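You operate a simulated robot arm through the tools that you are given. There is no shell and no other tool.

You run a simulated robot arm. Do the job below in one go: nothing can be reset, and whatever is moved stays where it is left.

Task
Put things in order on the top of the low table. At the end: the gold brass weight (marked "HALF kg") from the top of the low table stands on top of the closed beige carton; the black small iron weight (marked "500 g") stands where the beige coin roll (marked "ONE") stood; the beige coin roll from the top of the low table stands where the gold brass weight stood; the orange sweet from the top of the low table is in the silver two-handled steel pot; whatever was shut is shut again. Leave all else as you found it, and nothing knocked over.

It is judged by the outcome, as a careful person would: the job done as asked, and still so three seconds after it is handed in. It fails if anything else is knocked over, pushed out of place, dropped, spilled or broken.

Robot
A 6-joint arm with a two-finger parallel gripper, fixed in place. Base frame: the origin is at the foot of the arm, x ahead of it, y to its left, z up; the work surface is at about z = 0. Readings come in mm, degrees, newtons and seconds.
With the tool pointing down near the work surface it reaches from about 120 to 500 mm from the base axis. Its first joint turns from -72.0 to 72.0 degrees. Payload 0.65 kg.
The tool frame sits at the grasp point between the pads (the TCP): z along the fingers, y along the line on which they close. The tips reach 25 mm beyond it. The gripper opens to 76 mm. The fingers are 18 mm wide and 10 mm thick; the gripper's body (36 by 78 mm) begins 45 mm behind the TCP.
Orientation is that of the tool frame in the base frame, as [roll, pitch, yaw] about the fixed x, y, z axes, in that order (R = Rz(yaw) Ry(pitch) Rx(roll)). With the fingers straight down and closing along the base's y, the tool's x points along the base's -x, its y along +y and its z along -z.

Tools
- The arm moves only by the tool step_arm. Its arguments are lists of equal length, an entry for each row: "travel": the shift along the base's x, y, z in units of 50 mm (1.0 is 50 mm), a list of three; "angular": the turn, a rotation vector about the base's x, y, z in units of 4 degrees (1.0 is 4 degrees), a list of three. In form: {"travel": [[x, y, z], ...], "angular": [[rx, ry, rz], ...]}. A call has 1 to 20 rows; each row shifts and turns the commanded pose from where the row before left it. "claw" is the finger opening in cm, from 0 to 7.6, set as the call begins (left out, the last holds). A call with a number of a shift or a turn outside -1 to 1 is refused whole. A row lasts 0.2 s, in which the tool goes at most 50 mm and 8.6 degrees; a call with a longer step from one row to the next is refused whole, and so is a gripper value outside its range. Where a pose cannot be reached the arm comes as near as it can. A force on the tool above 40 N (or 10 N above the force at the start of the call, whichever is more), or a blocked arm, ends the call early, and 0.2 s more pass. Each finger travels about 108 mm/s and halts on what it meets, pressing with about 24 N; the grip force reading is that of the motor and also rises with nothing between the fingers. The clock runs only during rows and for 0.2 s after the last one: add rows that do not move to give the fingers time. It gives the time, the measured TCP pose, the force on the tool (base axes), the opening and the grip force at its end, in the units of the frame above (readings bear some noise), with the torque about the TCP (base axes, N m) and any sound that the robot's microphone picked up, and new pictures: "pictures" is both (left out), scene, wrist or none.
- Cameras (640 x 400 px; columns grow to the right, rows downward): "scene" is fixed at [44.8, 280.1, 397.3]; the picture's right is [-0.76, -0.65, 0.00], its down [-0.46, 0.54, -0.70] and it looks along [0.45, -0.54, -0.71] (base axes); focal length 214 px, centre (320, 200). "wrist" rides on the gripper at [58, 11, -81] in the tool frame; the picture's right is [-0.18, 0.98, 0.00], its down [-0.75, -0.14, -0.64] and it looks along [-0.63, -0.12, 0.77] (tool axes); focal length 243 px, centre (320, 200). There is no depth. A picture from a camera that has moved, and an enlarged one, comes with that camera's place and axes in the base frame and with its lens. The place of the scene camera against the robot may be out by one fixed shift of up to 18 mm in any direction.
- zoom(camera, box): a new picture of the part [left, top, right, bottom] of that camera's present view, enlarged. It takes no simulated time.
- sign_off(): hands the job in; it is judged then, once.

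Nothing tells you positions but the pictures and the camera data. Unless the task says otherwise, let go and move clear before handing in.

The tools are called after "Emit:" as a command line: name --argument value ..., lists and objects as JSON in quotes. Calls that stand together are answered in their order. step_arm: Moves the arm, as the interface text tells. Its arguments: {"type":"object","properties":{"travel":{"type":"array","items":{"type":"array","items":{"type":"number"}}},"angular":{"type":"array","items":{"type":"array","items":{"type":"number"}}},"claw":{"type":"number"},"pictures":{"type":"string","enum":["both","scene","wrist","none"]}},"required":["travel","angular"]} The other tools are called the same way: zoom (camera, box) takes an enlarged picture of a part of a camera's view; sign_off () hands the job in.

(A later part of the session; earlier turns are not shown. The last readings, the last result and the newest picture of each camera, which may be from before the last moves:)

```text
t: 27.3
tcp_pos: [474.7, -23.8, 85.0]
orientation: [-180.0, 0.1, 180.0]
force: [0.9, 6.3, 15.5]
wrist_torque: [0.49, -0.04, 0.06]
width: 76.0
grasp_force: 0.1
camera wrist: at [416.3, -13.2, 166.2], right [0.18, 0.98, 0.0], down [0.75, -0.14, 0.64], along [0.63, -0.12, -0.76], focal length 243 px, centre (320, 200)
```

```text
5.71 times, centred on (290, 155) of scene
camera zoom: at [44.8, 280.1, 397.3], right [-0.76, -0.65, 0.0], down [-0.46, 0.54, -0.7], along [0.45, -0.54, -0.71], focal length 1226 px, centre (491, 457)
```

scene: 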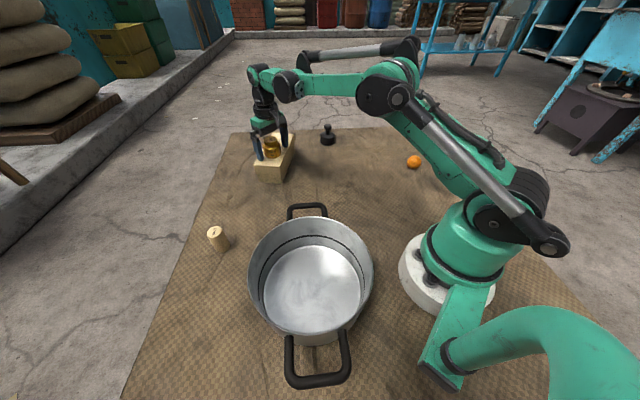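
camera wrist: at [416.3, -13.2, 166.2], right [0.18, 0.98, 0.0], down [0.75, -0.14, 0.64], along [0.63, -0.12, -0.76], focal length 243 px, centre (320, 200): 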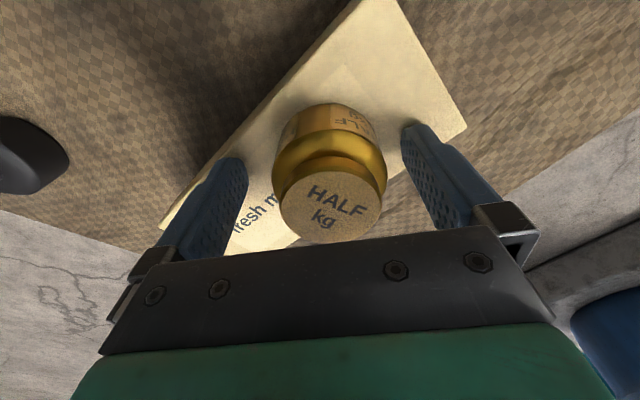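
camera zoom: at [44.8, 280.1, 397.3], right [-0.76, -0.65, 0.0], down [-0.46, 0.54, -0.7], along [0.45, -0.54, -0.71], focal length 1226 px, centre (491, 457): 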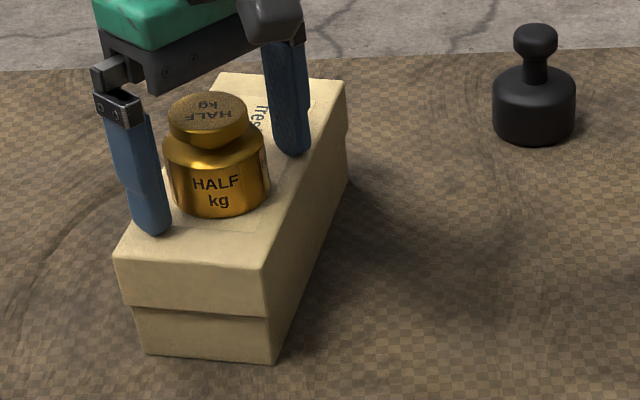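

The carton's corners now match their original pixels to within about 1–2 mm, and the gold weight stands well on top. I'll lift straight off and check.

Emit:
step_arm --travel '[[0, 0, 0.04], [0, 0, 0.2], [0, 0, 0.4], [0, 0, 0.5], [0, 0, 0.5], [-0.4, 0, 0.1], [-0.4, 0, 0], [0, 0, 0]]' --angular '[[0, 0, 0], [0, 0, 0], [0, 0, 0], [0, 0, 0], [0, 0, 0], [0, 0, 0], [0, 0, 0], [0, 0, 0]]' --pictures "both"

Emit:
zoom --camera "scene" --box '[240, 120, 340, 190]'

Emit:
zoom --camera "scene" --box '[180, 200, 280, 270]'

```text
t: 29.1
tcp_pos: [434.3, -23.5, 173.3]
orientation: [-179.8, 0.1, -179.9]
force: [0.5, -0.6, 0.2]
wrist_torque: [0.0, 0.02, 0.01]
width: 76.1
grasp_force: 0.1
camera wrist: at [375.7, -13.2, 253.3], right [0.18, 0.98, 0.0], down [0.75, -0.14, 0.64], along [0.63, -0.12, -0.76], focal length 243 px, centre (320, 200)
```

scene: 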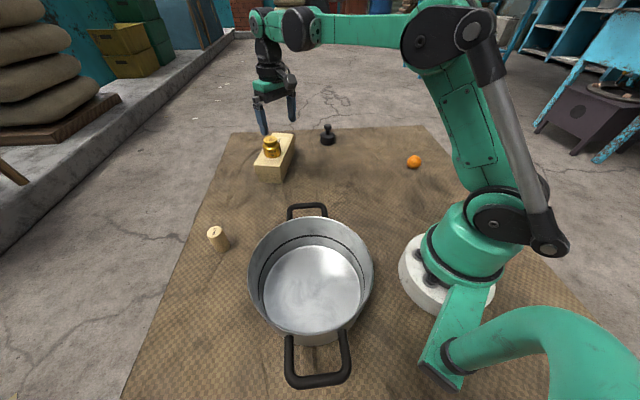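
wrist: 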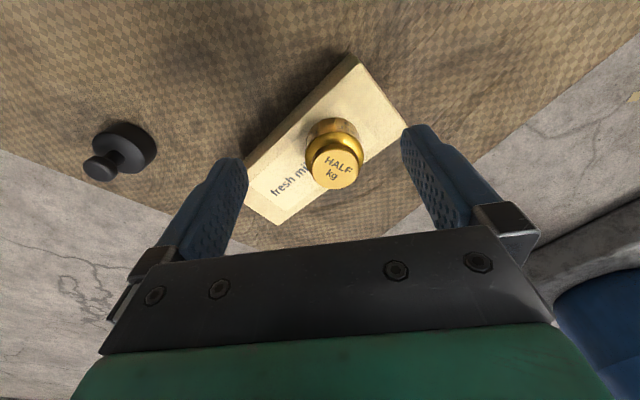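

```text
5.71 times, centred on (290, 155) of scene
camera zoom: at [44.8, 280.1, 397.3], right [-0.76, -0.65, 0.0], down [-0.46, 0.54, -0.7], along [0.45, -0.54, -0.71], focal length 1226 px, centre (491, 457)
```

zoom: 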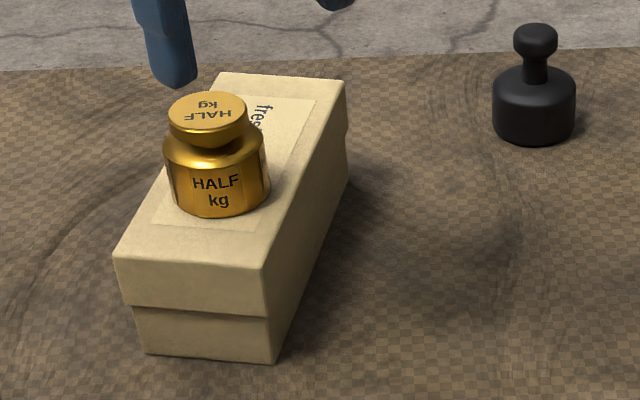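

```text
5.71 times, centred on (230, 235) of scene
camera zoom: at [44.8, 280.1, 397.3], right [-0.76, -0.65, 0.0], down [-0.46, 0.54, -0.7], along [0.45, -0.54, -0.71], focal length 1226 px, centre (834, 0)
```

zoom: 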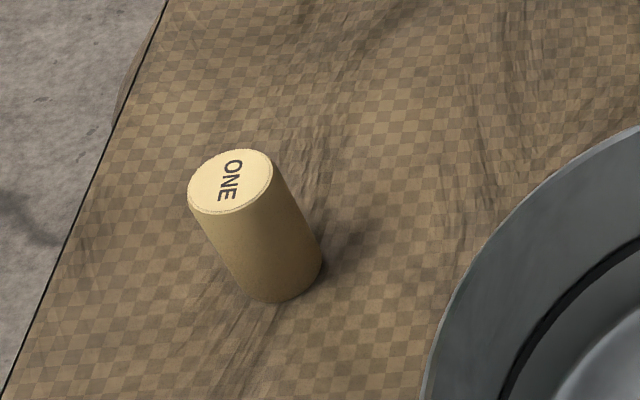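

The carton is back within about 2 mm and the gold weight stands on it. Next is the coin roll at about (362, 222), so I'll move above it and look.

Emit:
step_arm --travel '[[-0.14, 0.4, 0], [-0.18, 0.6, 0], [-0.2, 0.65, 0], [-0.2, 0.65, 0], [-0.2, 0.65, 0], [-0.2, 0.65, -0.1], [-0.18, 0.65, -0.1], [-0.16, 0.45, -0.1], [0, 0, 0], [0, 0, 0]]' --angular '[[0, 0, 0], [0, 0, 0], [0, 0, 0], [0, 0, 0], [0, 0, 0], [0, 0, 0], [0, 0, 0], [0, 0, 0], [0, 0, 0], [0, 0, 0]]' --claw 7.6 --pictures "both"

Emit:
zoom --camera "wrist" --box '[240, 20, 440, 220]'

```text
t: 31.3
tcp_pos: [361.3, 211.9, 157.2]
orientation: [-180.0, 0.1, 180.0]
force: [0.0, -0.7, 0.3]
wrist_torque: [0.01, -0.03, 0.02]
width: 76.3
grasp_force: 0.0
camera wrist: at [301.1, 222.7, 237.5], right [0.18, 0.98, 0.0], down [0.75, -0.14, 0.64], along [0.63, -0.12, -0.76], focal length 243 px, centre (320, 200)
```

scene: 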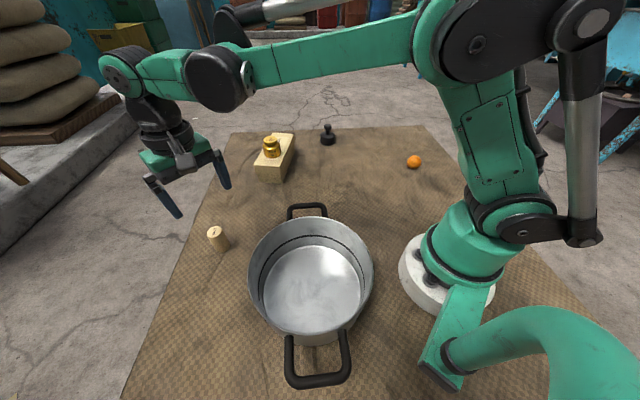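
wrist: 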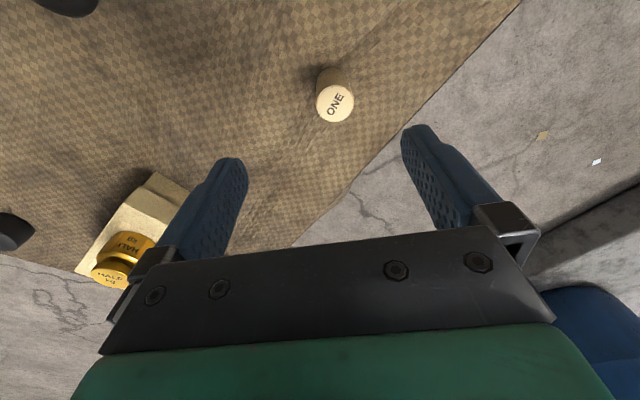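

```text
2.00 times, centred on (340, 120) of wrist
camera zoom: at [301.1, 222.7, 237.5], right [0.18, 0.98, 0.0], down [0.75, -0.14, 0.64], along [0.63, -0.12, -0.76], focal length 485 px, centre (280, 360)
```

zoom: 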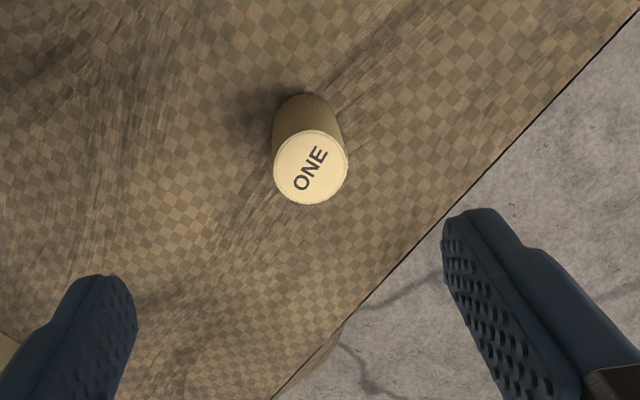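

The coin roll stands at about (362.5, 223), roughly 28 mm in diameter and 50 mm tall. I'll centre over it and lower to just above it.

Emit:
step_arm --travel '[[0.008, 0.216, -0.3], [0, 0, -0.6], [0, 0, -0.6], [0, 0, -0.2], [0, 0, 0], [0, 0, 0]]' --angular '[[0, 0, 0], [0, 0, 0], [0, 0, 0], [0, 0, 0], [0, 0, 0], [0, 0, 0]]' --pictures "wrist"

Emit:
zoom --camera "wrist" --box '[240, 80, 400, 240]'

```text
t: 32.7
tcp_pos: [363.7, 223.1, 71.6]
orientation: [-179.9, 0.1, 180.0]
force: [0.2, 0.4, -0.2]
wrist_torque: [-0.02, 0.02, 0.0]
width: 76.1
grasp_force: 0.0
camera wrist: at [304.7, 233.7, 152.3], right [0.18, 0.98, 0.0], down [0.75, -0.14, 0.64], along [0.63, -0.12, -0.76], focal length 243 px, centre (320, 200)
```

wrist: 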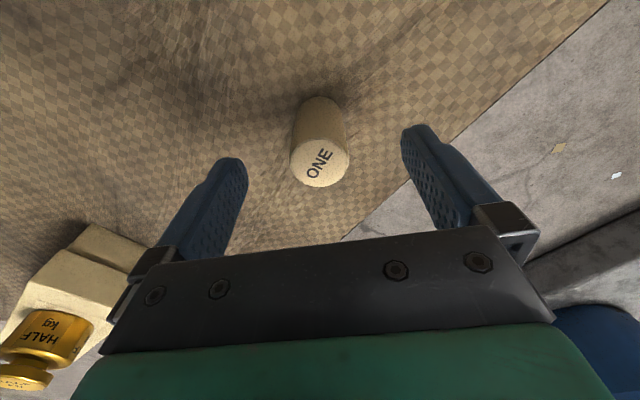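

```text
2.50 times, centred on (320, 160) of wrist
camera zoom: at [304.7, 233.7, 152.3], right [0.18, 0.98, 0.0], down [0.75, -0.14, 0.64], along [0.63, -0.12, -0.76], focal length 606 px, centre (320, 300)
```

zoom: 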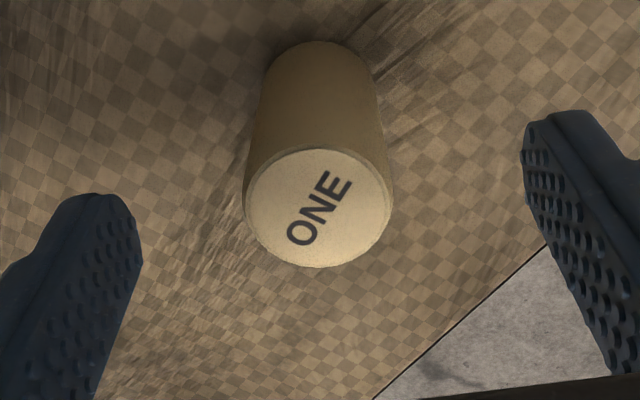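

The coin roll is centred between the fingers at about (362.5, 222.7), so I'll lower to mid-height and grip it.

Emit:
step_arm --travel '[[0, 0, -0.3], [0, 0, -0.3], [0, 0, -0.19], [0, 0, 0], [0, 0, 0]]' --angular '[[0, 0, 0], [0, 0, 0], [0, 0, 0], [0, 0, 0], [0, 0, 0]]' --pictures "wrist"

Emit:
step_arm --travel '[[0, 0, 0], [0, 0, 0], [0, 0, 0], [0, 0, 0]]' --angular '[[0, 0, 0], [0, 0, 0], [0, 0, 0], [0, 0, 0]]' --claw 1.5 --pictures "both"

```text
t: 33.9
tcp_pos: [362.3, 223.7, 32.9]
orientation: [180.0, 0.2, 179.9]
force: [0.6, 0.2, 1.0]
wrist_torque: [0.0, 0.04, 0.0]
width: 76.1
grasp_force: 0.1
camera wrist: at [304.1, 234.7, 113.1], right [0.18, 0.98, 0.0], down [0.75, -0.14, 0.64], along [0.63, -0.12, -0.76], focal length 243 px, centre (320, 200)
```

wrist: 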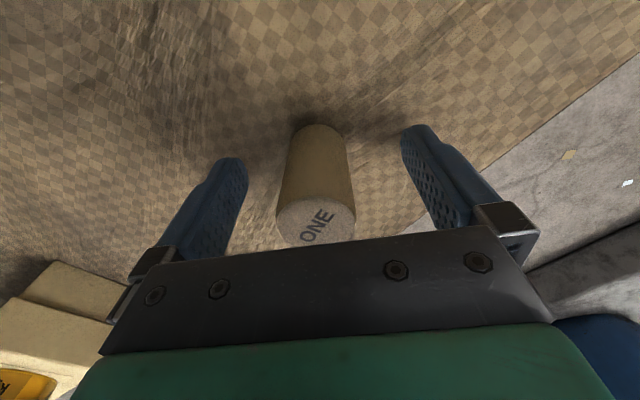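

```text
t: 34.9
tcp_pos: [363.6, 224.0, 32.0]
orientation: [-179.9, 0.1, 180.0]
force: [-0.1, 0.5, 0.6]
wrist_torque: [0.01, -0.02, 0.0]
width: 28.6
grasp_force: 24.4
camera wrist: at [304.1, 234.7, 113.2], right [0.18, 0.98, 0.0], down [0.75, -0.14, 0.64], along [0.63, -0.12, -0.76], focal length 243 px, centre (320, 200)
```

scene: 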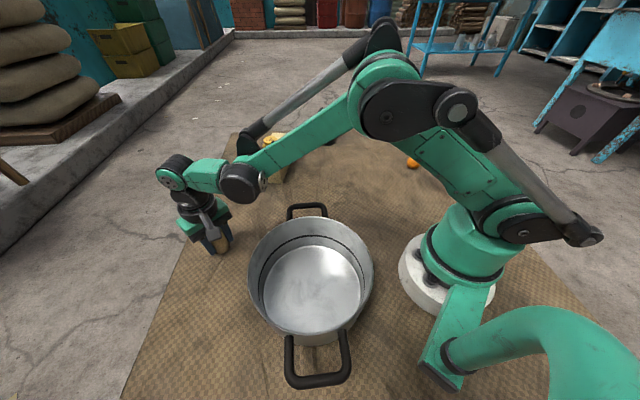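
wrist: 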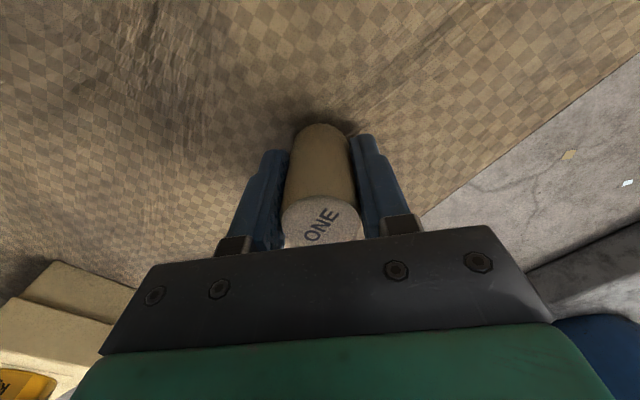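

The grip is good at 28.6 mm. I'll lift a little and check the load before going higher.

Emit:
step_arm --travel '[[0, 0, 0.1], [0, 0, 0.3], [0, 0, 0.5], [0, 0, 0.6], [0, 0, 0.6], [0, 0, 0.5], [0, 0, 0], [0, 0, 0]]' --angular '[[0, 0, 0], [0, 0, 0], [0, 0, 0], [0, 0, 0], [0, 0, 0], [0, 0, 0], [0, 0, 0], [0, 0, 0]]' --pictures "both"

```text
t: 36.7
tcp_pos: [363.7, 222.2, 162.2]
orientation: [-179.9, 0.1, -180.0]
force: [-0.1, 0.7, -0.6]
wrist_torque: [-0.01, -0.01, 0.0]
width: 28.7
grasp_force: 24.1
camera wrist: at [304.6, 232.9, 243.4], right [0.18, 0.98, 0.0], down [0.75, -0.14, 0.64], along [0.63, -0.12, -0.76], focal length 243 px, centre (320, 200)
```

scene: 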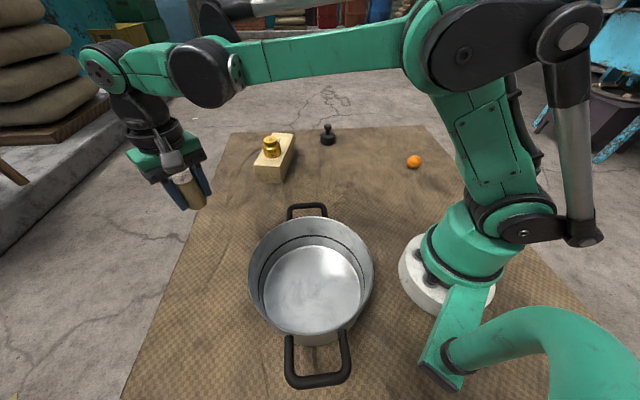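
wrist: 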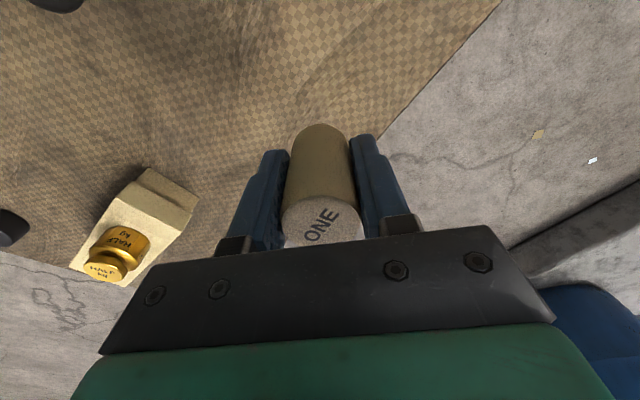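

The coin roll is held and upright. I'll carry it across at a safe height to above where the gold weight stood, (320.7, -300.7).

Emit:
step_arm --travel '[[-0.02, -0.3, 0], [-0.04, -0.6, 0], [-0.065, -0.8, 0], [-0.065, -0.8, 0], [-0.065, -0.8, 0], [-0.065, -0.8, 0], [-0.065, -0.8, 0], [-0.065, -0.8, 0], [-0.065, -0.8, 0], [-0.065, -0.8, 0], [-0.065, -0.8, 0], [-0.065, -0.8, 0], [-0.065, -0.8, 0], [-0.04, -0.5, 0], [-0.021, -0.27, 0], [0, 0, 0], [0, 0, 0]]' --angular '[[0, 0, 0], [0, 0, 0], [0, 0, 0], [0, 0, 0], [0, 0, 0], [0, 0, 0], [0, 0, 0], [0, 0, 0], [0, 0, 0], [0, 0, 0], [0, 0, 0], [0, 0, 0], [0, 0, 0], [0, 0, 0], [0, 0, 0], [0, 0, 0], [0, 0, 0]]' --pictures "both"

```text
t: 40.3
tcp_pos: [321.0, -299.4, 161.9]
orientation: [-179.9, 0.1, 180.0]
force: [0.1, -0.1, -1.8]
wrist_torque: [0.01, 0.01, 0.01]
width: 28.7
grasp_force: 23.9
camera wrist: at [261.7, -290.3, 241.9], right [0.18, 0.98, 0.0], down [0.75, -0.14, 0.64], along [0.63, -0.12, -0.76], focal length 243 px, centre (320, 200)
```

scene: 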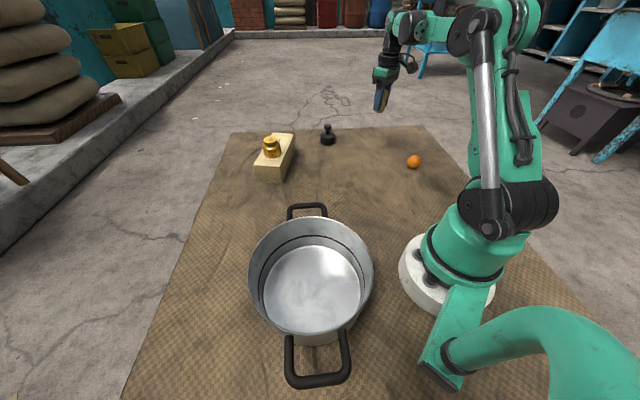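
wrist: 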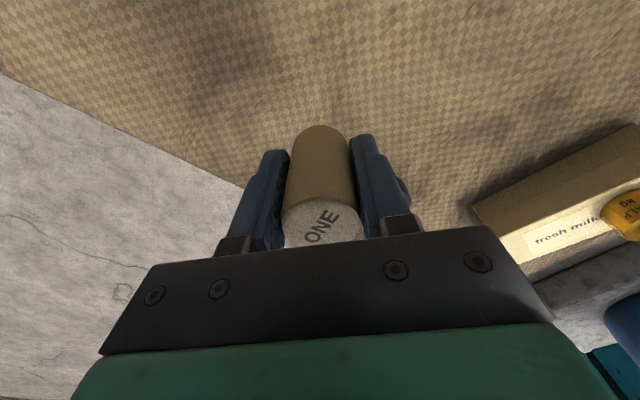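

Emit:
step_arm --travel '[[0, 0, -0.3], [0, 0, -0.5], [0, 0, -0.6], [0, 0, -0.5], [0, 0, -0.4], [0, 0, -0.2], [0, 0, -0.06], [0, 0, -0.02], [0, 0, -0.01], [0, 0, 0]]' --angular '[[0, 0, 0], [0, 0, 0], [0, 0, 0], [0, 0, 0], [0, 0, 0], [0, 0, 0], [0, 0, 0], [0, 0, 0], [0, 0, 0], [0, 0, 0]]' --pictures "both"

```text
t: 42.5
tcp_pos: [320.8, -300.4, 32.5]
orientation: [-179.9, 0.1, 180.0]
force: [-1.3, -0.9, 2.0]
wrist_torque: [-0.01, -0.01, -0.03]
width: 28.6
grasp_force: 23.5
camera wrist: at [261.7, -290.1, 113.2], right [0.18, 0.98, 0.0], down [0.75, -0.14, 0.64], along [0.63, -0.12, -0.76], focal length 243 px, centre (320, 200)
```

scene: 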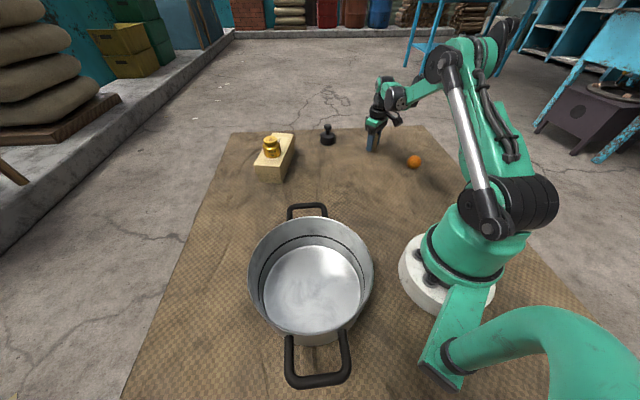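
wrist: 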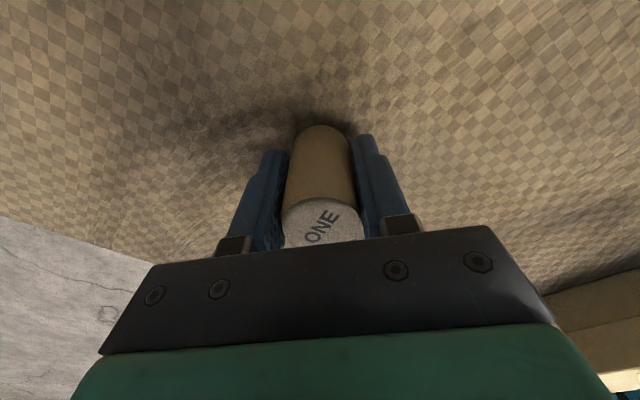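

Emit:
step_arm --travel '[[0, 0, -0.006], [0, 0, 0]]' --angular '[[0, 0, 0], [0, 0, 0]]' --pictures "none"

```text
t: 43.1
tcp_pos: [321.8, -300.9, 32.9]
orientation: [-179.9, 0.2, -180.0]
force: [-0.4, -0.7, -1.1]
wrist_torque: [0.01, 0.02, 0.0]
width: 28.7
grasp_force: 24.4
```

Emit:
step_arm --travel '[[0, 0, -0.008], [0, 0, 0]]' --angular '[[0, 0, 0], [0, 0, 0]]' --pictures "none"

```text
t: 43.7
tcp_pos: [321.1, -301.2, 33.5]
orientation: [-179.9, 0.1, -180.0]
force: [-0.1, 0.3, -1.2]
wrist_torque: [-0.03, 0.0, 0.04]
width: 28.6
grasp_force: 24.1
```

Emit:
step_arm --travel '[[0, 0, -0.01], [0, 0, 0]]' --angular '[[0, 0, 0], [0, 0, 0]]' --pictures "none"

```text
t: 44.3
tcp_pos: [322.5, -299.8, 32.7]
orientation: [180.0, 0.1, 180.0]
force: [-1.5, -1.4, 4.6]
wrist_torque: [-0.01, 0.01, 0.0]
width: 28.4
grasp_force: 23.9
```

Now it is just touching the surface. I'll open the fingers and check that it stands.

Emit:
step_arm --travel '[[0, 0, 0], [0, 0, 0], [0, 0, 0], [0, 0, 0]]' --angular '[[0, 0, 0], [0, 0, 0], [0, 0, 0], [0, 0, 0]]' --claw 7.6 --pictures "wrist"

```text
t: 45.3
tcp_pos: [320.9, -298.6, 33.0]
orientation: [-179.9, 0.1, 180.0]
force: [0.2, 0.4, -0.5]
wrist_torque: [0.03, 0.01, -0.01]
width: 76.1
grasp_force: 0.1
camera wrist: at [262.4, -289.5, 113.1], right [0.18, 0.98, 0.0], down [0.75, -0.14, 0.64], along [0.63, -0.12, -0.76], focal length 243 px, centre (320, 200)
```

wrist: 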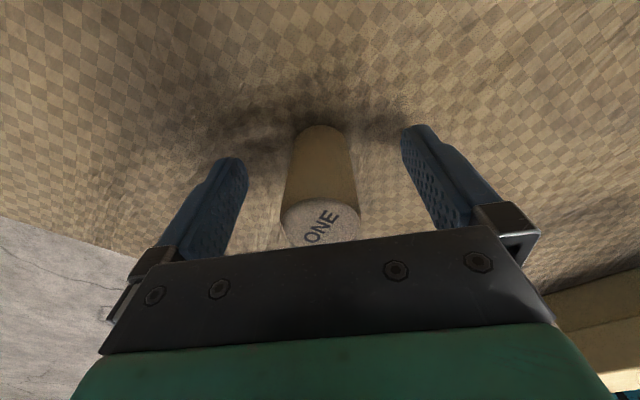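

The coin roll stands where the gold weight was. I'll rise straight up, then swing to the black weight, turning the gripper to line up with its direction from the base (about -28 degrees).

Emit:
step_arm --travel '[[0, 0, 0.2], [0, 0, 0.4], [0, 0, 0.6], [0, 0, 0.7], [0, 0, 0.7], [0.212, 0.259, 0], [0.212, 0.259, 0], [0.212, 0.259, 0], [0.212, 0.259, 0], [0.212, 0.259, 0], [0.212, 0.259, 0], [0.212, 0.259, 0], [0, 0, 0], [0, 0, 0]]' --angular '[[0, 0, 0], [0, 0, 0], [0, 0, 0], [0, 0, 0], [0, 0, 0], [0, 0, -1], [0, 0, -1], [0, 0, -1], [0, 0, -1], [0, 0, -1], [0, 0, -1], [0, 0, -1], [0, 0, 0], [0, 0, 0]]' --claw 7.6 --pictures "both"

Emit:
zoom --camera "scene" --box '[310, 110, 430, 185]'

Emit:
zoom --camera "wrist" --box '[220, 20, 420, 220]'

```text
t: 48.3
tcp_pos: [394.8, -209.8, 162.0]
orientation: [-179.9, 0.0, 151.9]
force: [-0.1, -0.3, -0.1]
wrist_torque: [0.01, -0.02, -0.01]
width: 76.0
grasp_force: 0.0
camera wrist: at [347.9, -173.4, 241.9], right [0.62, 0.78, 0.0], down [0.6, -0.48, 0.64], along [0.5, -0.4, -0.76], focal length 243 px, centre (320, 200)
```

scene: 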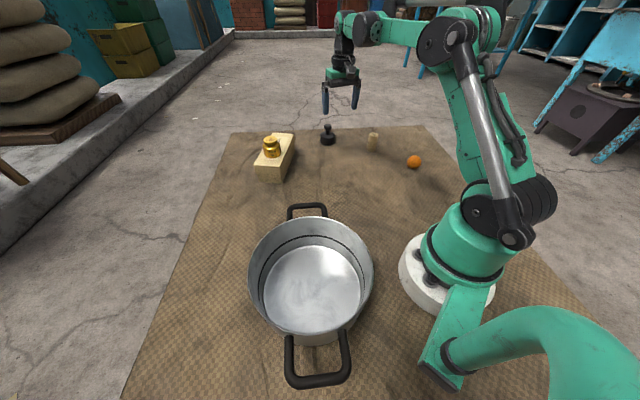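
wrist: 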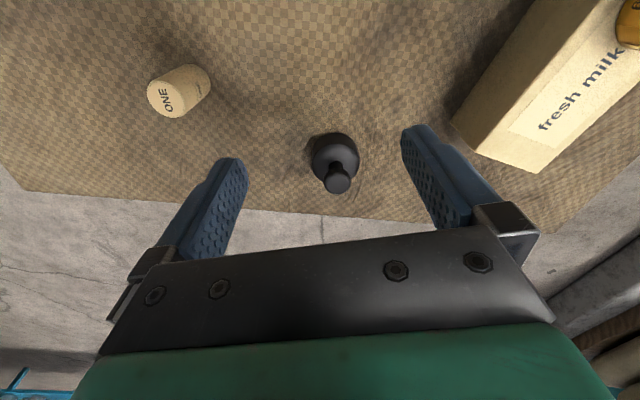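

```text
5.33 times, centred on (370, 148) of scene
camera zoom: at [44.8, 280.1, 397.3], right [-0.76, -0.65, 0.0], down [-0.46, 0.54, -0.7], along [0.45, -0.54, -0.71], focal length 1144 px, centre (53, 480)
```

zoom: 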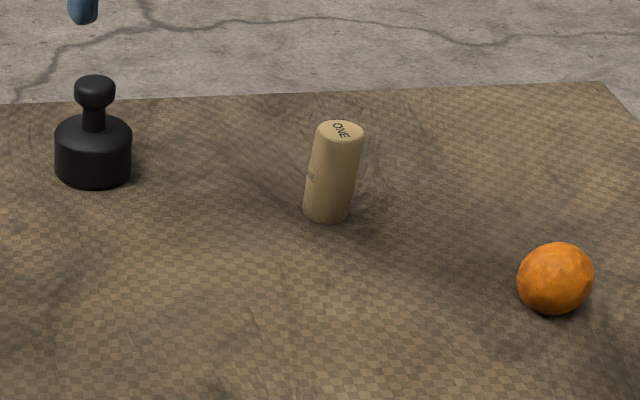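

```text
2.00 times, centred on (320, 120) of wrist
camera zoom: at [347.9, -173.4, 241.9], right [0.62, 0.78, 0.0], down [0.6, -0.48, 0.64], along [0.5, -0.4, -0.76], focal length 485 px, centre (320, 360)
```

zoom: 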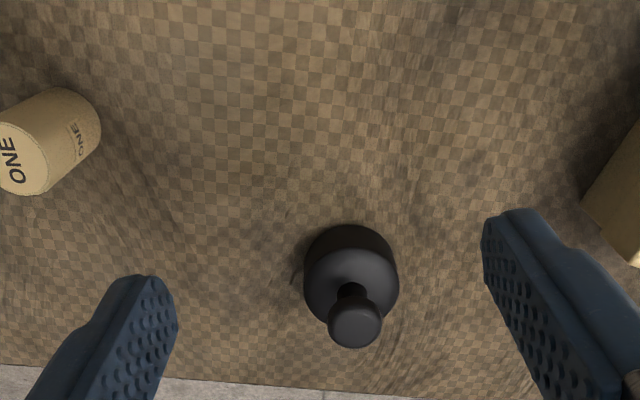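

The coin roll stands well in its new spot, and the black weight reads at about (459, -242), a radius of roughly 519 mm. That is just past the straight-down reach, so I'll tilt the tool 12 degrees outward and move above it.

Emit:
step_arm --travel '[[0.32, -0.161, 0], [0.32, -0.161, 0], [0.32, -0.161, -0.2], [0.322, -0.16, -0.4], [0, 0, -0.4], [0, 0, 0], [0, 0, 0]]' --angular '[[-0.469, -0.883, 0], [-0.469, -0.883, 0], [-0.469, -0.883, 0], [0, 0, 0], [0, 0, 0], [0, 0, 0], [0, 0, 0]]' --pictures "both"

Emit:
zoom --camera "wrist" --box '[220, 20, 420, 220]'

```text
t: 49.9
tcp_pos: [458.6, -240.0, 112.8]
orientation: [-179.9, 12.1, 152.0]
force: [0.2, 0.1, 1.0]
wrist_torque: [0.02, 0.01, -0.03]
width: 76.2
grasp_force: 0.0
camera wrist: at [397.4, -196.4, 179.4], right [0.62, 0.78, 0.04], down [0.47, -0.41, 0.79], along [0.63, -0.47, -0.62], focal length 243 px, centre (320, 200)
```

scene: 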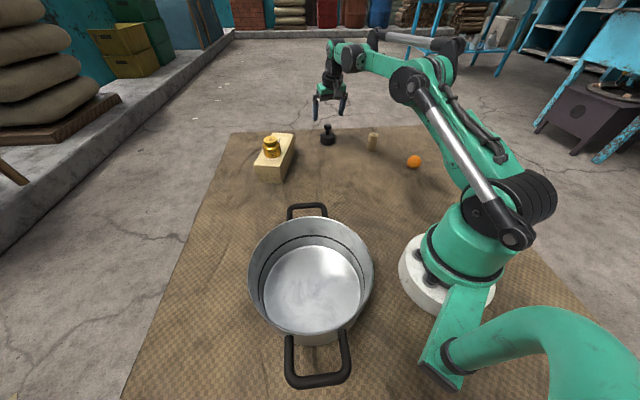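
wrist: 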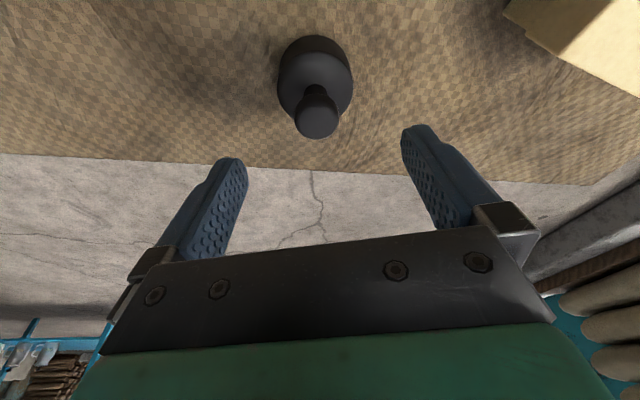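

```text
2.00 times, centred on (320, 120) of wrist
camera zoom: at [397.4, -196.4, 179.4], right [0.62, 0.78, 0.04], down [0.47, -0.41, 0.79], along [0.63, -0.47, -0.62], focal length 485 px, centre (320, 360)
```

zoom: 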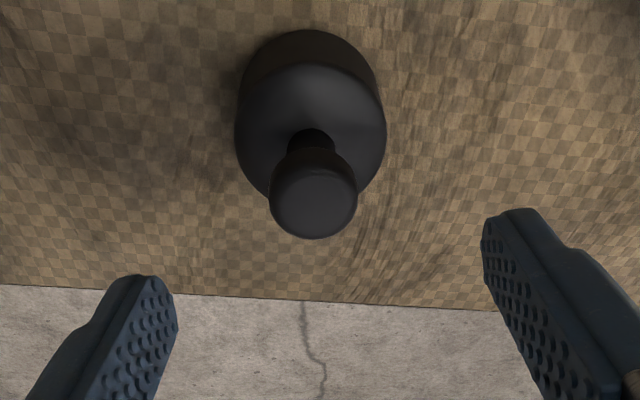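

The arm reaches there with the tilt, and the black weight is within about 1.5 mm of centre. I'll correct that and descend with the fingers on either side of it.

Emit:
step_arm --travel '[[0.012, -0.038, -0.3], [0, 0, -0.4], [0, 0, -0.4], [0, 0, -0.2], [0, 0, 0], [0, 0, 0]]' --angular '[[0, 0, 0], [0, 0, 0], [0, 0, 0], [0, 0, 0], [0, 0, 0], [0, 0, 0]]' --pictures "both"

Emit:
zoom --camera "scene" --box '[290, 100, 370, 160]'

```text
t: 51.3
tcp_pos: [460.5, -243.5, 48.2]
orientation: [-179.9, 12.2, 151.9]
force: [0.2, -0.2, -0.4]
wrist_torque: [0.04, 0.01, -0.01]
width: 75.7
grasp_force: 0.0
camera wrist: at [399.7, -199.2, 114.7], right [0.62, 0.78, 0.04], down [0.47, -0.41, 0.79], along [0.63, -0.47, -0.62], focal length 243 px, centre (320, 200)
```

scene: 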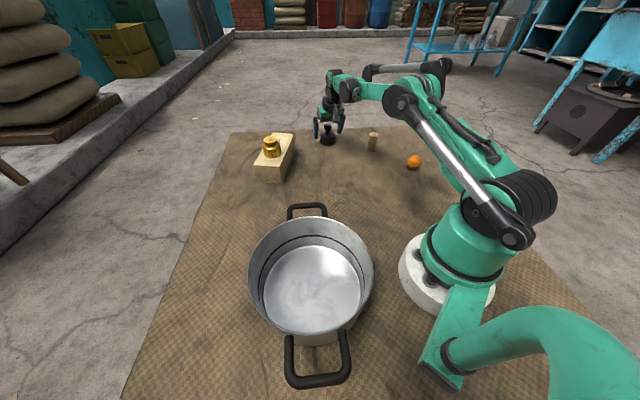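
wrist: 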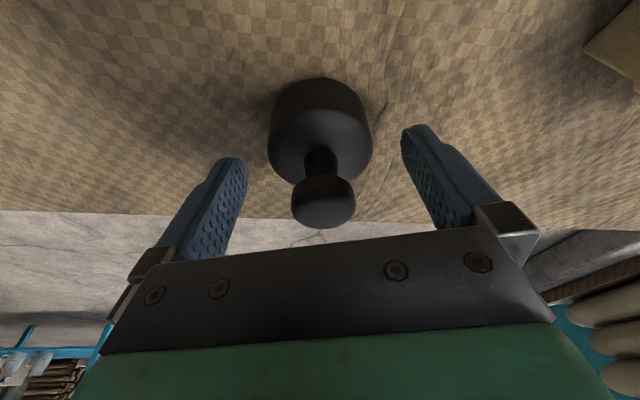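

```text
6.67 times, centred on (330, 130) of scene
camera zoom: at [44.8, 280.1, 397.3], right [-0.76, -0.65, 0.0], down [-0.46, 0.54, -0.7], along [0.45, -0.54, -0.71], focal length 1430 px, centre (253, 667)
```

zoom: 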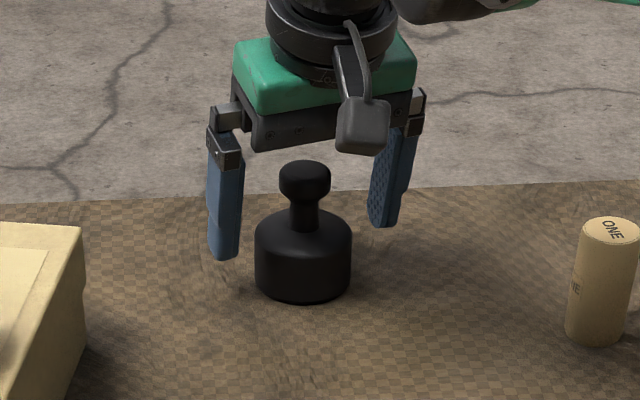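

Emit:
step_arm --travel '[[0, 0, -0.18], [0, 0, -0.12], [0, 0, -0.06], [0, 0, 0], [0, 0, 0]]' --angular '[[0, 0, 0], [0, 0, 0], [0, 0, 0], [0, 0, 0], [0, 0, 0]]' --pictures "wrist"

```text
t: 52.5
tcp_pos: [460.7, -243.9, 29.8]
orientation: [-179.9, 12.1, 152.0]
force: [0.1, 0.0, 0.5]
wrist_torque: [0.03, 0.02, -0.03]
width: 76.1
grasp_force: 0.0
camera wrist: at [399.5, -200.8, 96.4], right [0.62, 0.78, 0.04], down [0.47, -0.41, 0.79], along [0.63, -0.47, -0.62], focal length 243 px, centre (320, 200)
```

wrist: 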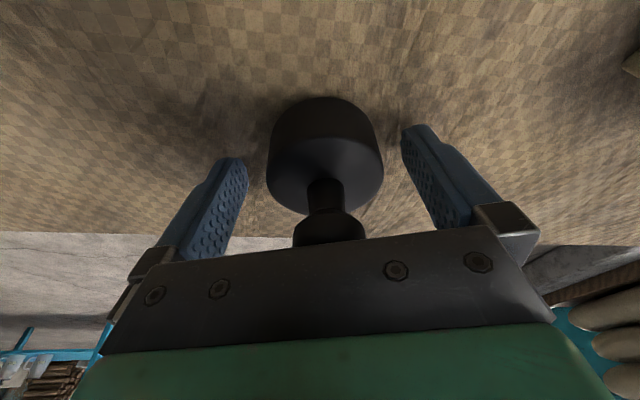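

Emit:
step_arm --travel '[[0, 0, -0.025], [0, 0, 0]]' --angular '[[0, 0, 0], [0, 0, 0]]' --pictures "none"

Emit:
step_arm --travel '[[0, 0, 0], [0, 0, 0], [0, 0, 0], [0, 0, 0], [0, 0, 0]]' --angular '[[0, 0, 0], [0, 0, 0], [0, 0, 0], [0, 0, 0], [0, 0, 0]]' --claw 3.5 --pictures "both"

```text
t: 53.1
tcp_pos: [460.6, -244.5, 27.8]
orientation: [-179.9, 12.0, 152.0]
force: [-0.4, -0.4, 0.2]
wrist_torque: [-0.02, 0.01, -0.02]
width: 75.9
grasp_force: 0.1
```

```text
t: 54.3
tcp_pos: [459.9, -244.4, 28.2]
orientation: [-180.0, 12.1, 152.0]
force: [0.5, 2.7, 0.0]
wrist_torque: [0.11, -0.08, 0.04]
width: 49.7
grasp_force: 23.5
camera wrist: at [399.5, -200.6, 94.7], right [0.62, 0.78, 0.04], down [0.47, -0.41, 0.79], along [0.63, -0.47, -0.62], focal length 243 px, centre (320, 200)
```

scene: 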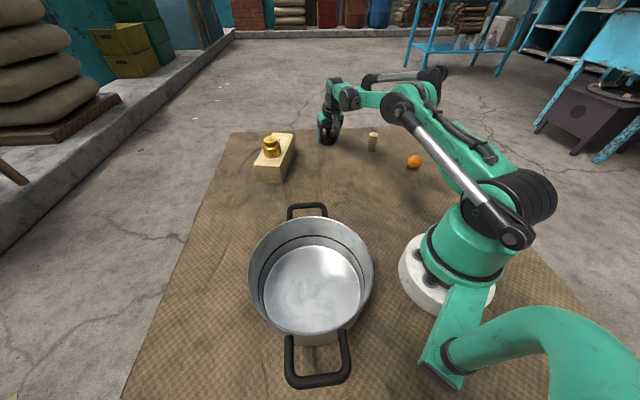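
wrist: 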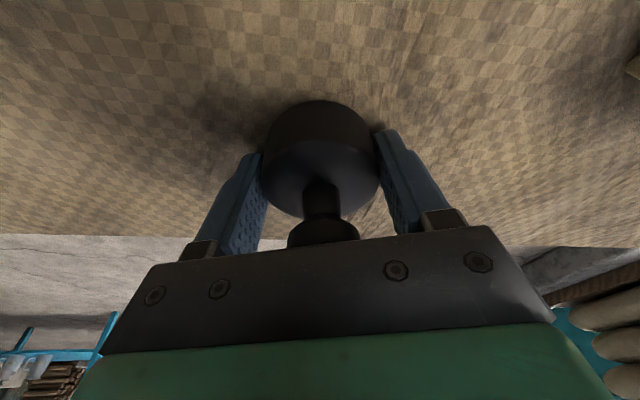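

The black weight is gripped at 49.7 mm with no odd forces. I'll lift gently and check the load.

Emit:
step_arm --travel '[[0, 0, 0.04], [0, 0, 0.06], [0, 0, 0.1], [0, 0, 0.1], [0, 0, 0], [0, 0, 0]]' --angular '[[0, 0, 0], [0, 0, 0], [0, 0, 0], [0, 0, 0], [0, 0, 0], [0, 0, 0]]' --pictures "both"

Emit:
zoom --camera "scene" --box '[290, 100, 370, 160]'

```text
t: 55.7
tcp_pos: [459.9, -244.6, 44.2]
orientation: [-179.9, 12.1, 152.0]
force: [0.0, -0.1, -5.3]
wrist_torque: [0.0, 0.01, -0.02]
width: 49.5
grasp_force: 23.6
camera wrist: at [398.8, -200.1, 110.1], right [0.62, 0.78, 0.04], down [0.47, -0.41, 0.79], along [0.63, -0.47, -0.62], focal length 243 px, centre (320, 200)
```

scene: 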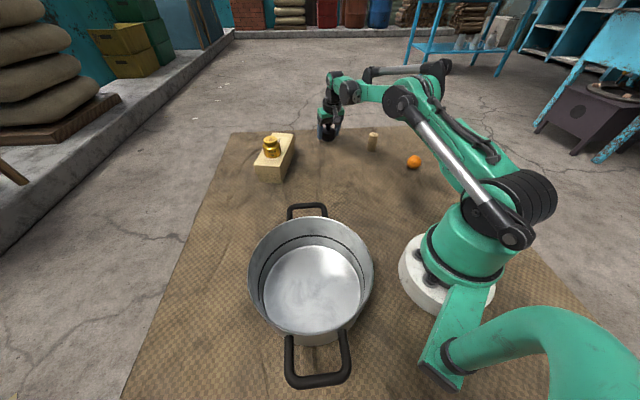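
wrist: 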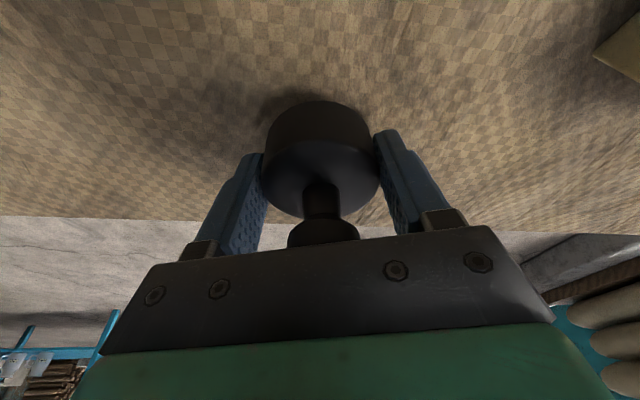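

```text
6.67 times, centred on (330, 130) of scene
camera zoom: at [44.8, 280.1, 397.3], right [-0.76, -0.65, 0.0], down [-0.46, 0.54, -0.7], along [0.45, -0.54, -0.71], focal length 1430 px, centre (253, 667)
```

zoom: 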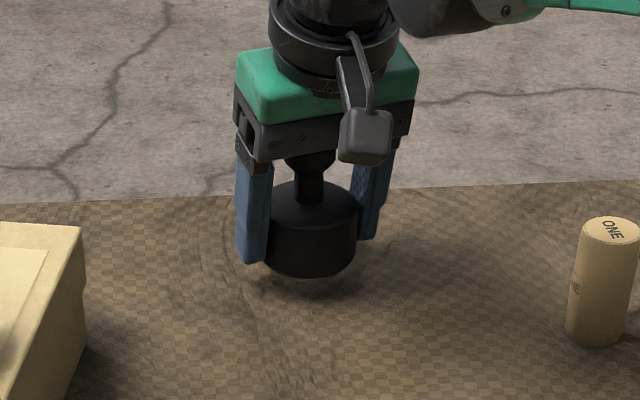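

The black weight is held level with a load of -5.3 N. I'll raise it well above everything, then carry it across while turning the tool about the vertical, so the weight stays upright.

Emit:
step_arm --travel '[[0, 0, 0.3], [0, 0, 0.5], [0, 0, 0.6], [0, 0, 0.6], [0, 0, 0.5], [0, 0, 0], [0, 0, 0]]' --angular '[[0, 0, 0], [0, 0, 0], [0, 0, 0], [0, 0, 0], [0, 0, 0], [0, 0, 0], [0, 0, 0]]' --pictures "scene"

```text
t: 57.3
tcp_pos: [457.1, -241.9, 160.2]
orientation: [-179.9, 12.0, 152.0]
force: [0.4, 0.5, -5.0]
wrist_torque: [0.01, 0.0, -0.02]
width: 49.6
grasp_force: 23.4
out of reach, approached as far as the arm can: row 5
```

scene: 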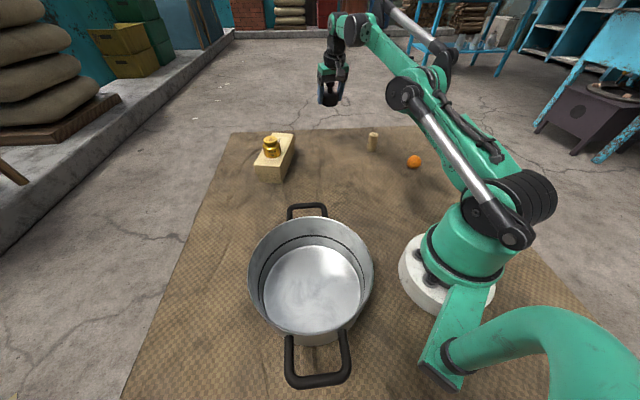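

The arm topped out at z=160 at that radius, which is still well clear. Now I'll carry it inward and across to the coin roll's old place.

Emit:
step_arm --travel '[[-0.1, 0.3, 0], [-0.13, 0.622, 0], [-0.13, 0.622, 0], [-0.13, 0.622, 0], [-0.13, 0.622, 0], [-0.13, 0.622, 0], [-0.13, 0.622, 0], [-0.13, 0.622, 0], [-0.13, 0.622, 0], [-0.13, 0.622, 0], [-0.13, 0.622, 0], [-0.13, 0.622, 0], [-0.13, 0.622, 0], [-0.13, 0.622, 0], [-0.13, 0.622, 0], [-0.032, 0.322, 0], [0, 0, 0], [0, 0, 0]]' --angular '[[0, 0, 0.5], [0, 0, 1], [0, 0, 1], [0, 0, 1], [0, 0, 1], [0, 0, 1], [0, 0, 1], [0, 0, 1], [0, 0, 1], [0, 0, 1], [0, 0, 1], [0, 0, 1], [0, 0, 1], [0, 0, 1], [0, 0, 1], [0, 0, 0.5], [0, 0, 0], [0, 0, 0]]' --pictures "both"

```text
t: 61.1
tcp_pos: [362.2, 225.7, 156.1]
orientation: [-179.9, 12.0, -147.9]
force: [0.1, -0.1, -5.4]
wrist_torque: [-0.03, -0.03, 0.0]
width: 49.3
grasp_force: 23.8
camera wrist: at [293.1, 195.4, 223.5], right [-0.37, 0.93, 0.04], down [0.58, 0.2, 0.79], along [0.72, 0.31, -0.62], focal length 243 px, centre (320, 200)
```

scene: 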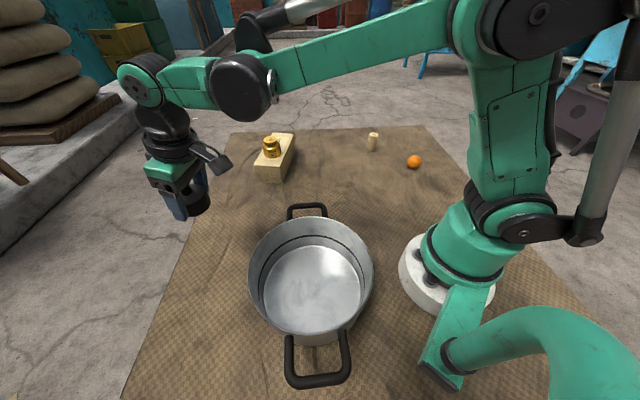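
wrist: 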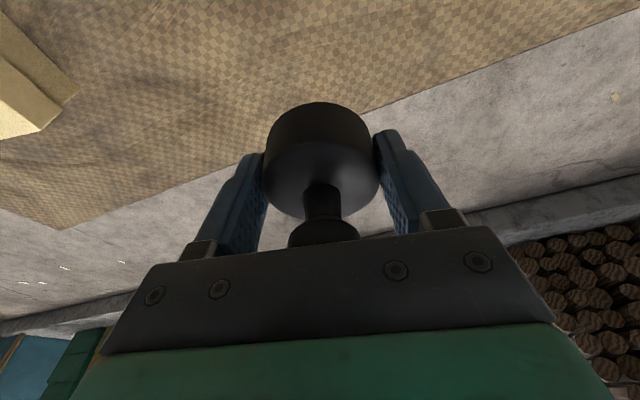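

Emit:
step_arm --travel '[[0, 0, -0.5]]' --angular '[[0, 0, 0]]' --pictures "none"

Emit:
step_arm --travel '[[0, 0, -0.5], [0, 0, 0]]' --angular '[[0, 0, 0], [0, 0, 0]]' --pictures "none"

Emit:
step_arm --travel '[[0, 0, 0]]' --angular '[[0, 0, 0]]' --pictures "none"

Emit:
step_arm --travel '[[0, 0, 0]]' --angular '[[0, 0, 0]]' --pictures "none"

Emit:
step_arm --travel '[[0, 0, 0]]' --angular '[[0, 0, 0]]' --pictures "none"

Emit:
step_arm --travel '[[0, 0, 0]]' --angular '[[0, 0, 0]]' --pictures "both"

```text
t: 61.5
tcp_pos: [362.3, 225.9, 131.6]
orientation: [-179.9, 12.1, -148.1]
force: [-0.4, 0.0, -5.4]
wrist_torque: [0.01, 0.02, 0.0]
width: 49.9
grasp_force: 23.8
```

```text
t: 62.1
tcp_pos: [361.9, 224.6, 107.2]
orientation: [-180.0, 12.1, -148.0]
force: [0.4, -0.1, -5.2]
wrist_torque: [0.01, -0.02, -0.02]
width: 49.6
grasp_force: 24.4
```

```text
t: 62.5
tcp_pos: [362.6, 224.2, 106.2]
orientation: [-179.9, 12.1, -148.0]
force: [-0.3, 0.3, -5.3]
wrist_torque: [0.01, 0.04, 0.01]
width: 49.3
grasp_force: 24.2
```

```text
t: 62.9
tcp_pos: [361.5, 224.2, 106.4]
orientation: [-179.9, 12.0, -147.9]
force: [-0.4, 1.0, -5.2]
wrist_torque: [-0.03, 0.03, 0.0]
width: 49.5
grasp_force: 24.5
```

```text
t: 63.3
tcp_pos: [363.0, 224.6, 106.1]
orientation: [-180.0, 12.1, -148.0]
force: [-0.6, 0.3, -4.2]
wrist_torque: [0.01, 0.0, -0.01]
width: 49.6
grasp_force: 24.3
```

```text
t: 63.7
tcp_pos: [362.2, 224.0, 107.7]
orientation: [-179.8, 12.1, -148.0]
force: [0.2, 0.1, -4.7]
wrist_torque: [-0.04, 0.02, -0.01]
width: 49.9
grasp_force: 24.3
camera wrist: at [293.1, 193.8, 173.2], right [-0.37, 0.93, 0.04], down [0.58, 0.2, 0.79], along [0.72, 0.31, -0.62], focal length 243 px, centre (320, 200)
```

scene: 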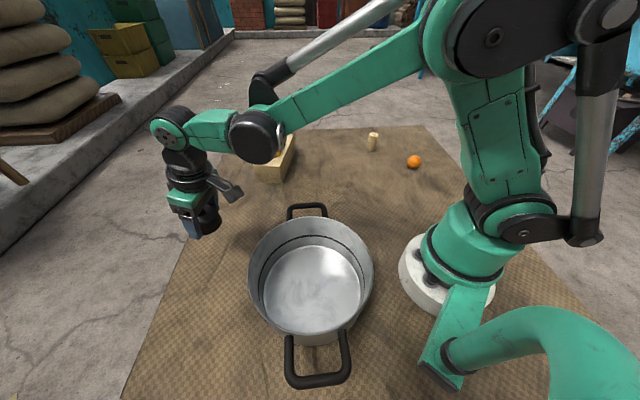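
wrist: 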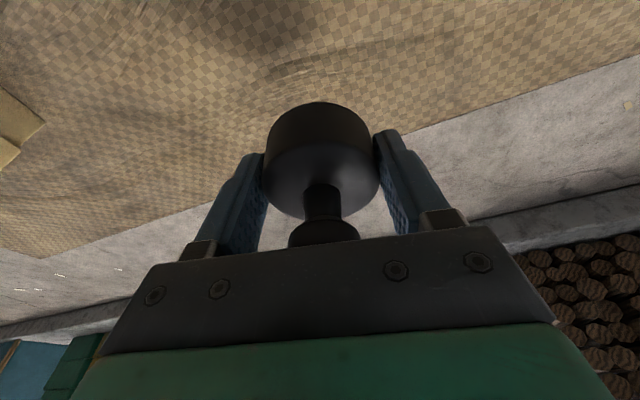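

I average the TCP at about (362.2, 224.6, 106.7). I'll shift to the coin roll's original spot and lower until just above the surface.

Emit:
step_arm --travel '[[-0.016, -0.05, -0.3], [0, 0, -0.5], [0, 0, -0.4], [0, 0, -0.2], [0, 0, -0.06], [0, 0, 0], [0, 0, 0]]' --angular '[[0, 0, 0], [0, 0, 0], [0, 0, 0], [0, 0, 0], [0, 0, 0], [0, 0, 0], [0, 0, 0]]' --pictures "both"

Emit:
zoom --camera "scene" --box '[180, 200, 280, 270]'

```text
t: 65.3
tcp_pos: [359.0, 222.2, 33.9]
orientation: [-179.9, 12.1, -148.0]
force: [-0.3, 0.4, -5.5]
wrist_torque: [0.0, -0.02, 0.02]
width: 49.6
grasp_force: 24.1
camera wrist: at [290.5, 191.6, 101.6], right [-0.37, 0.93, 0.04], down [0.58, 0.2, 0.79], along [0.72, 0.31, -0.62], focal length 243 px, centre (320, 200)
```

scene: 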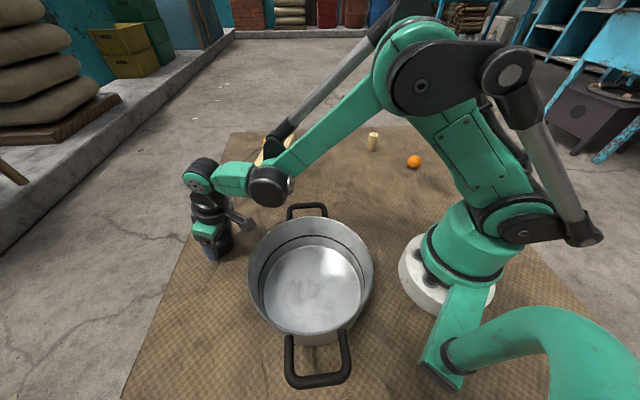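
wrist: 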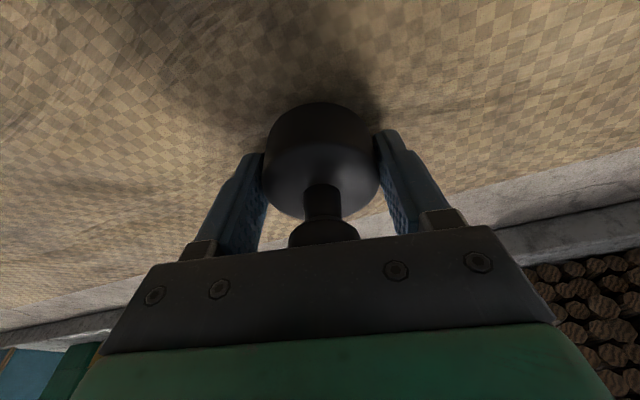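

```text
5.71 times, centred on (230, 235) of scene
camera zoom: at [44.8, 280.1, 397.3], right [-0.76, -0.65, 0.0], down [-0.46, 0.54, -0.7], along [0.45, -0.54, -0.71], focal length 1226 px, centre (834, 0)
```

zoom: 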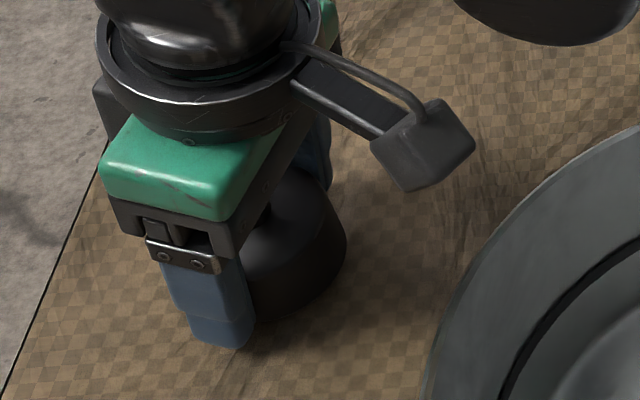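

Emit:
step_arm --travel '[[0, 0, -0.04], [0, 0, -0.03], [0, 0, -0.02], [0, 0, 0]]' --angular '[[0, 0, 0], [0, 0, 0], [0, 0, 0], [0, 0, 0]]' --pictures "none"

Emit:
step_arm --travel '[[0, 0, -0.01], [0, 0, 0]]' --angular '[[0, 0, 0], [0, 0, 0]]' --pictures "none"

```text
t: 66.3
tcp_pos: [358.2, 221.7, 30.7]
orientation: [-179.9, 12.1, -148.0]
force: [-0.1, -0.6, -4.8]
wrist_torque: [0.03, 0.01, 0.03]
width: 49.4
grasp_force: 23.7
```

```text
t: 66.9
tcp_pos: [357.7, 222.3, 30.0]
orientation: [-180.0, 12.0, -148.0]
force: [0.5, 0.4, -4.4]
wrist_torque: [0.01, 0.0, 0.0]
width: 49.6
grasp_force: 23.9
```

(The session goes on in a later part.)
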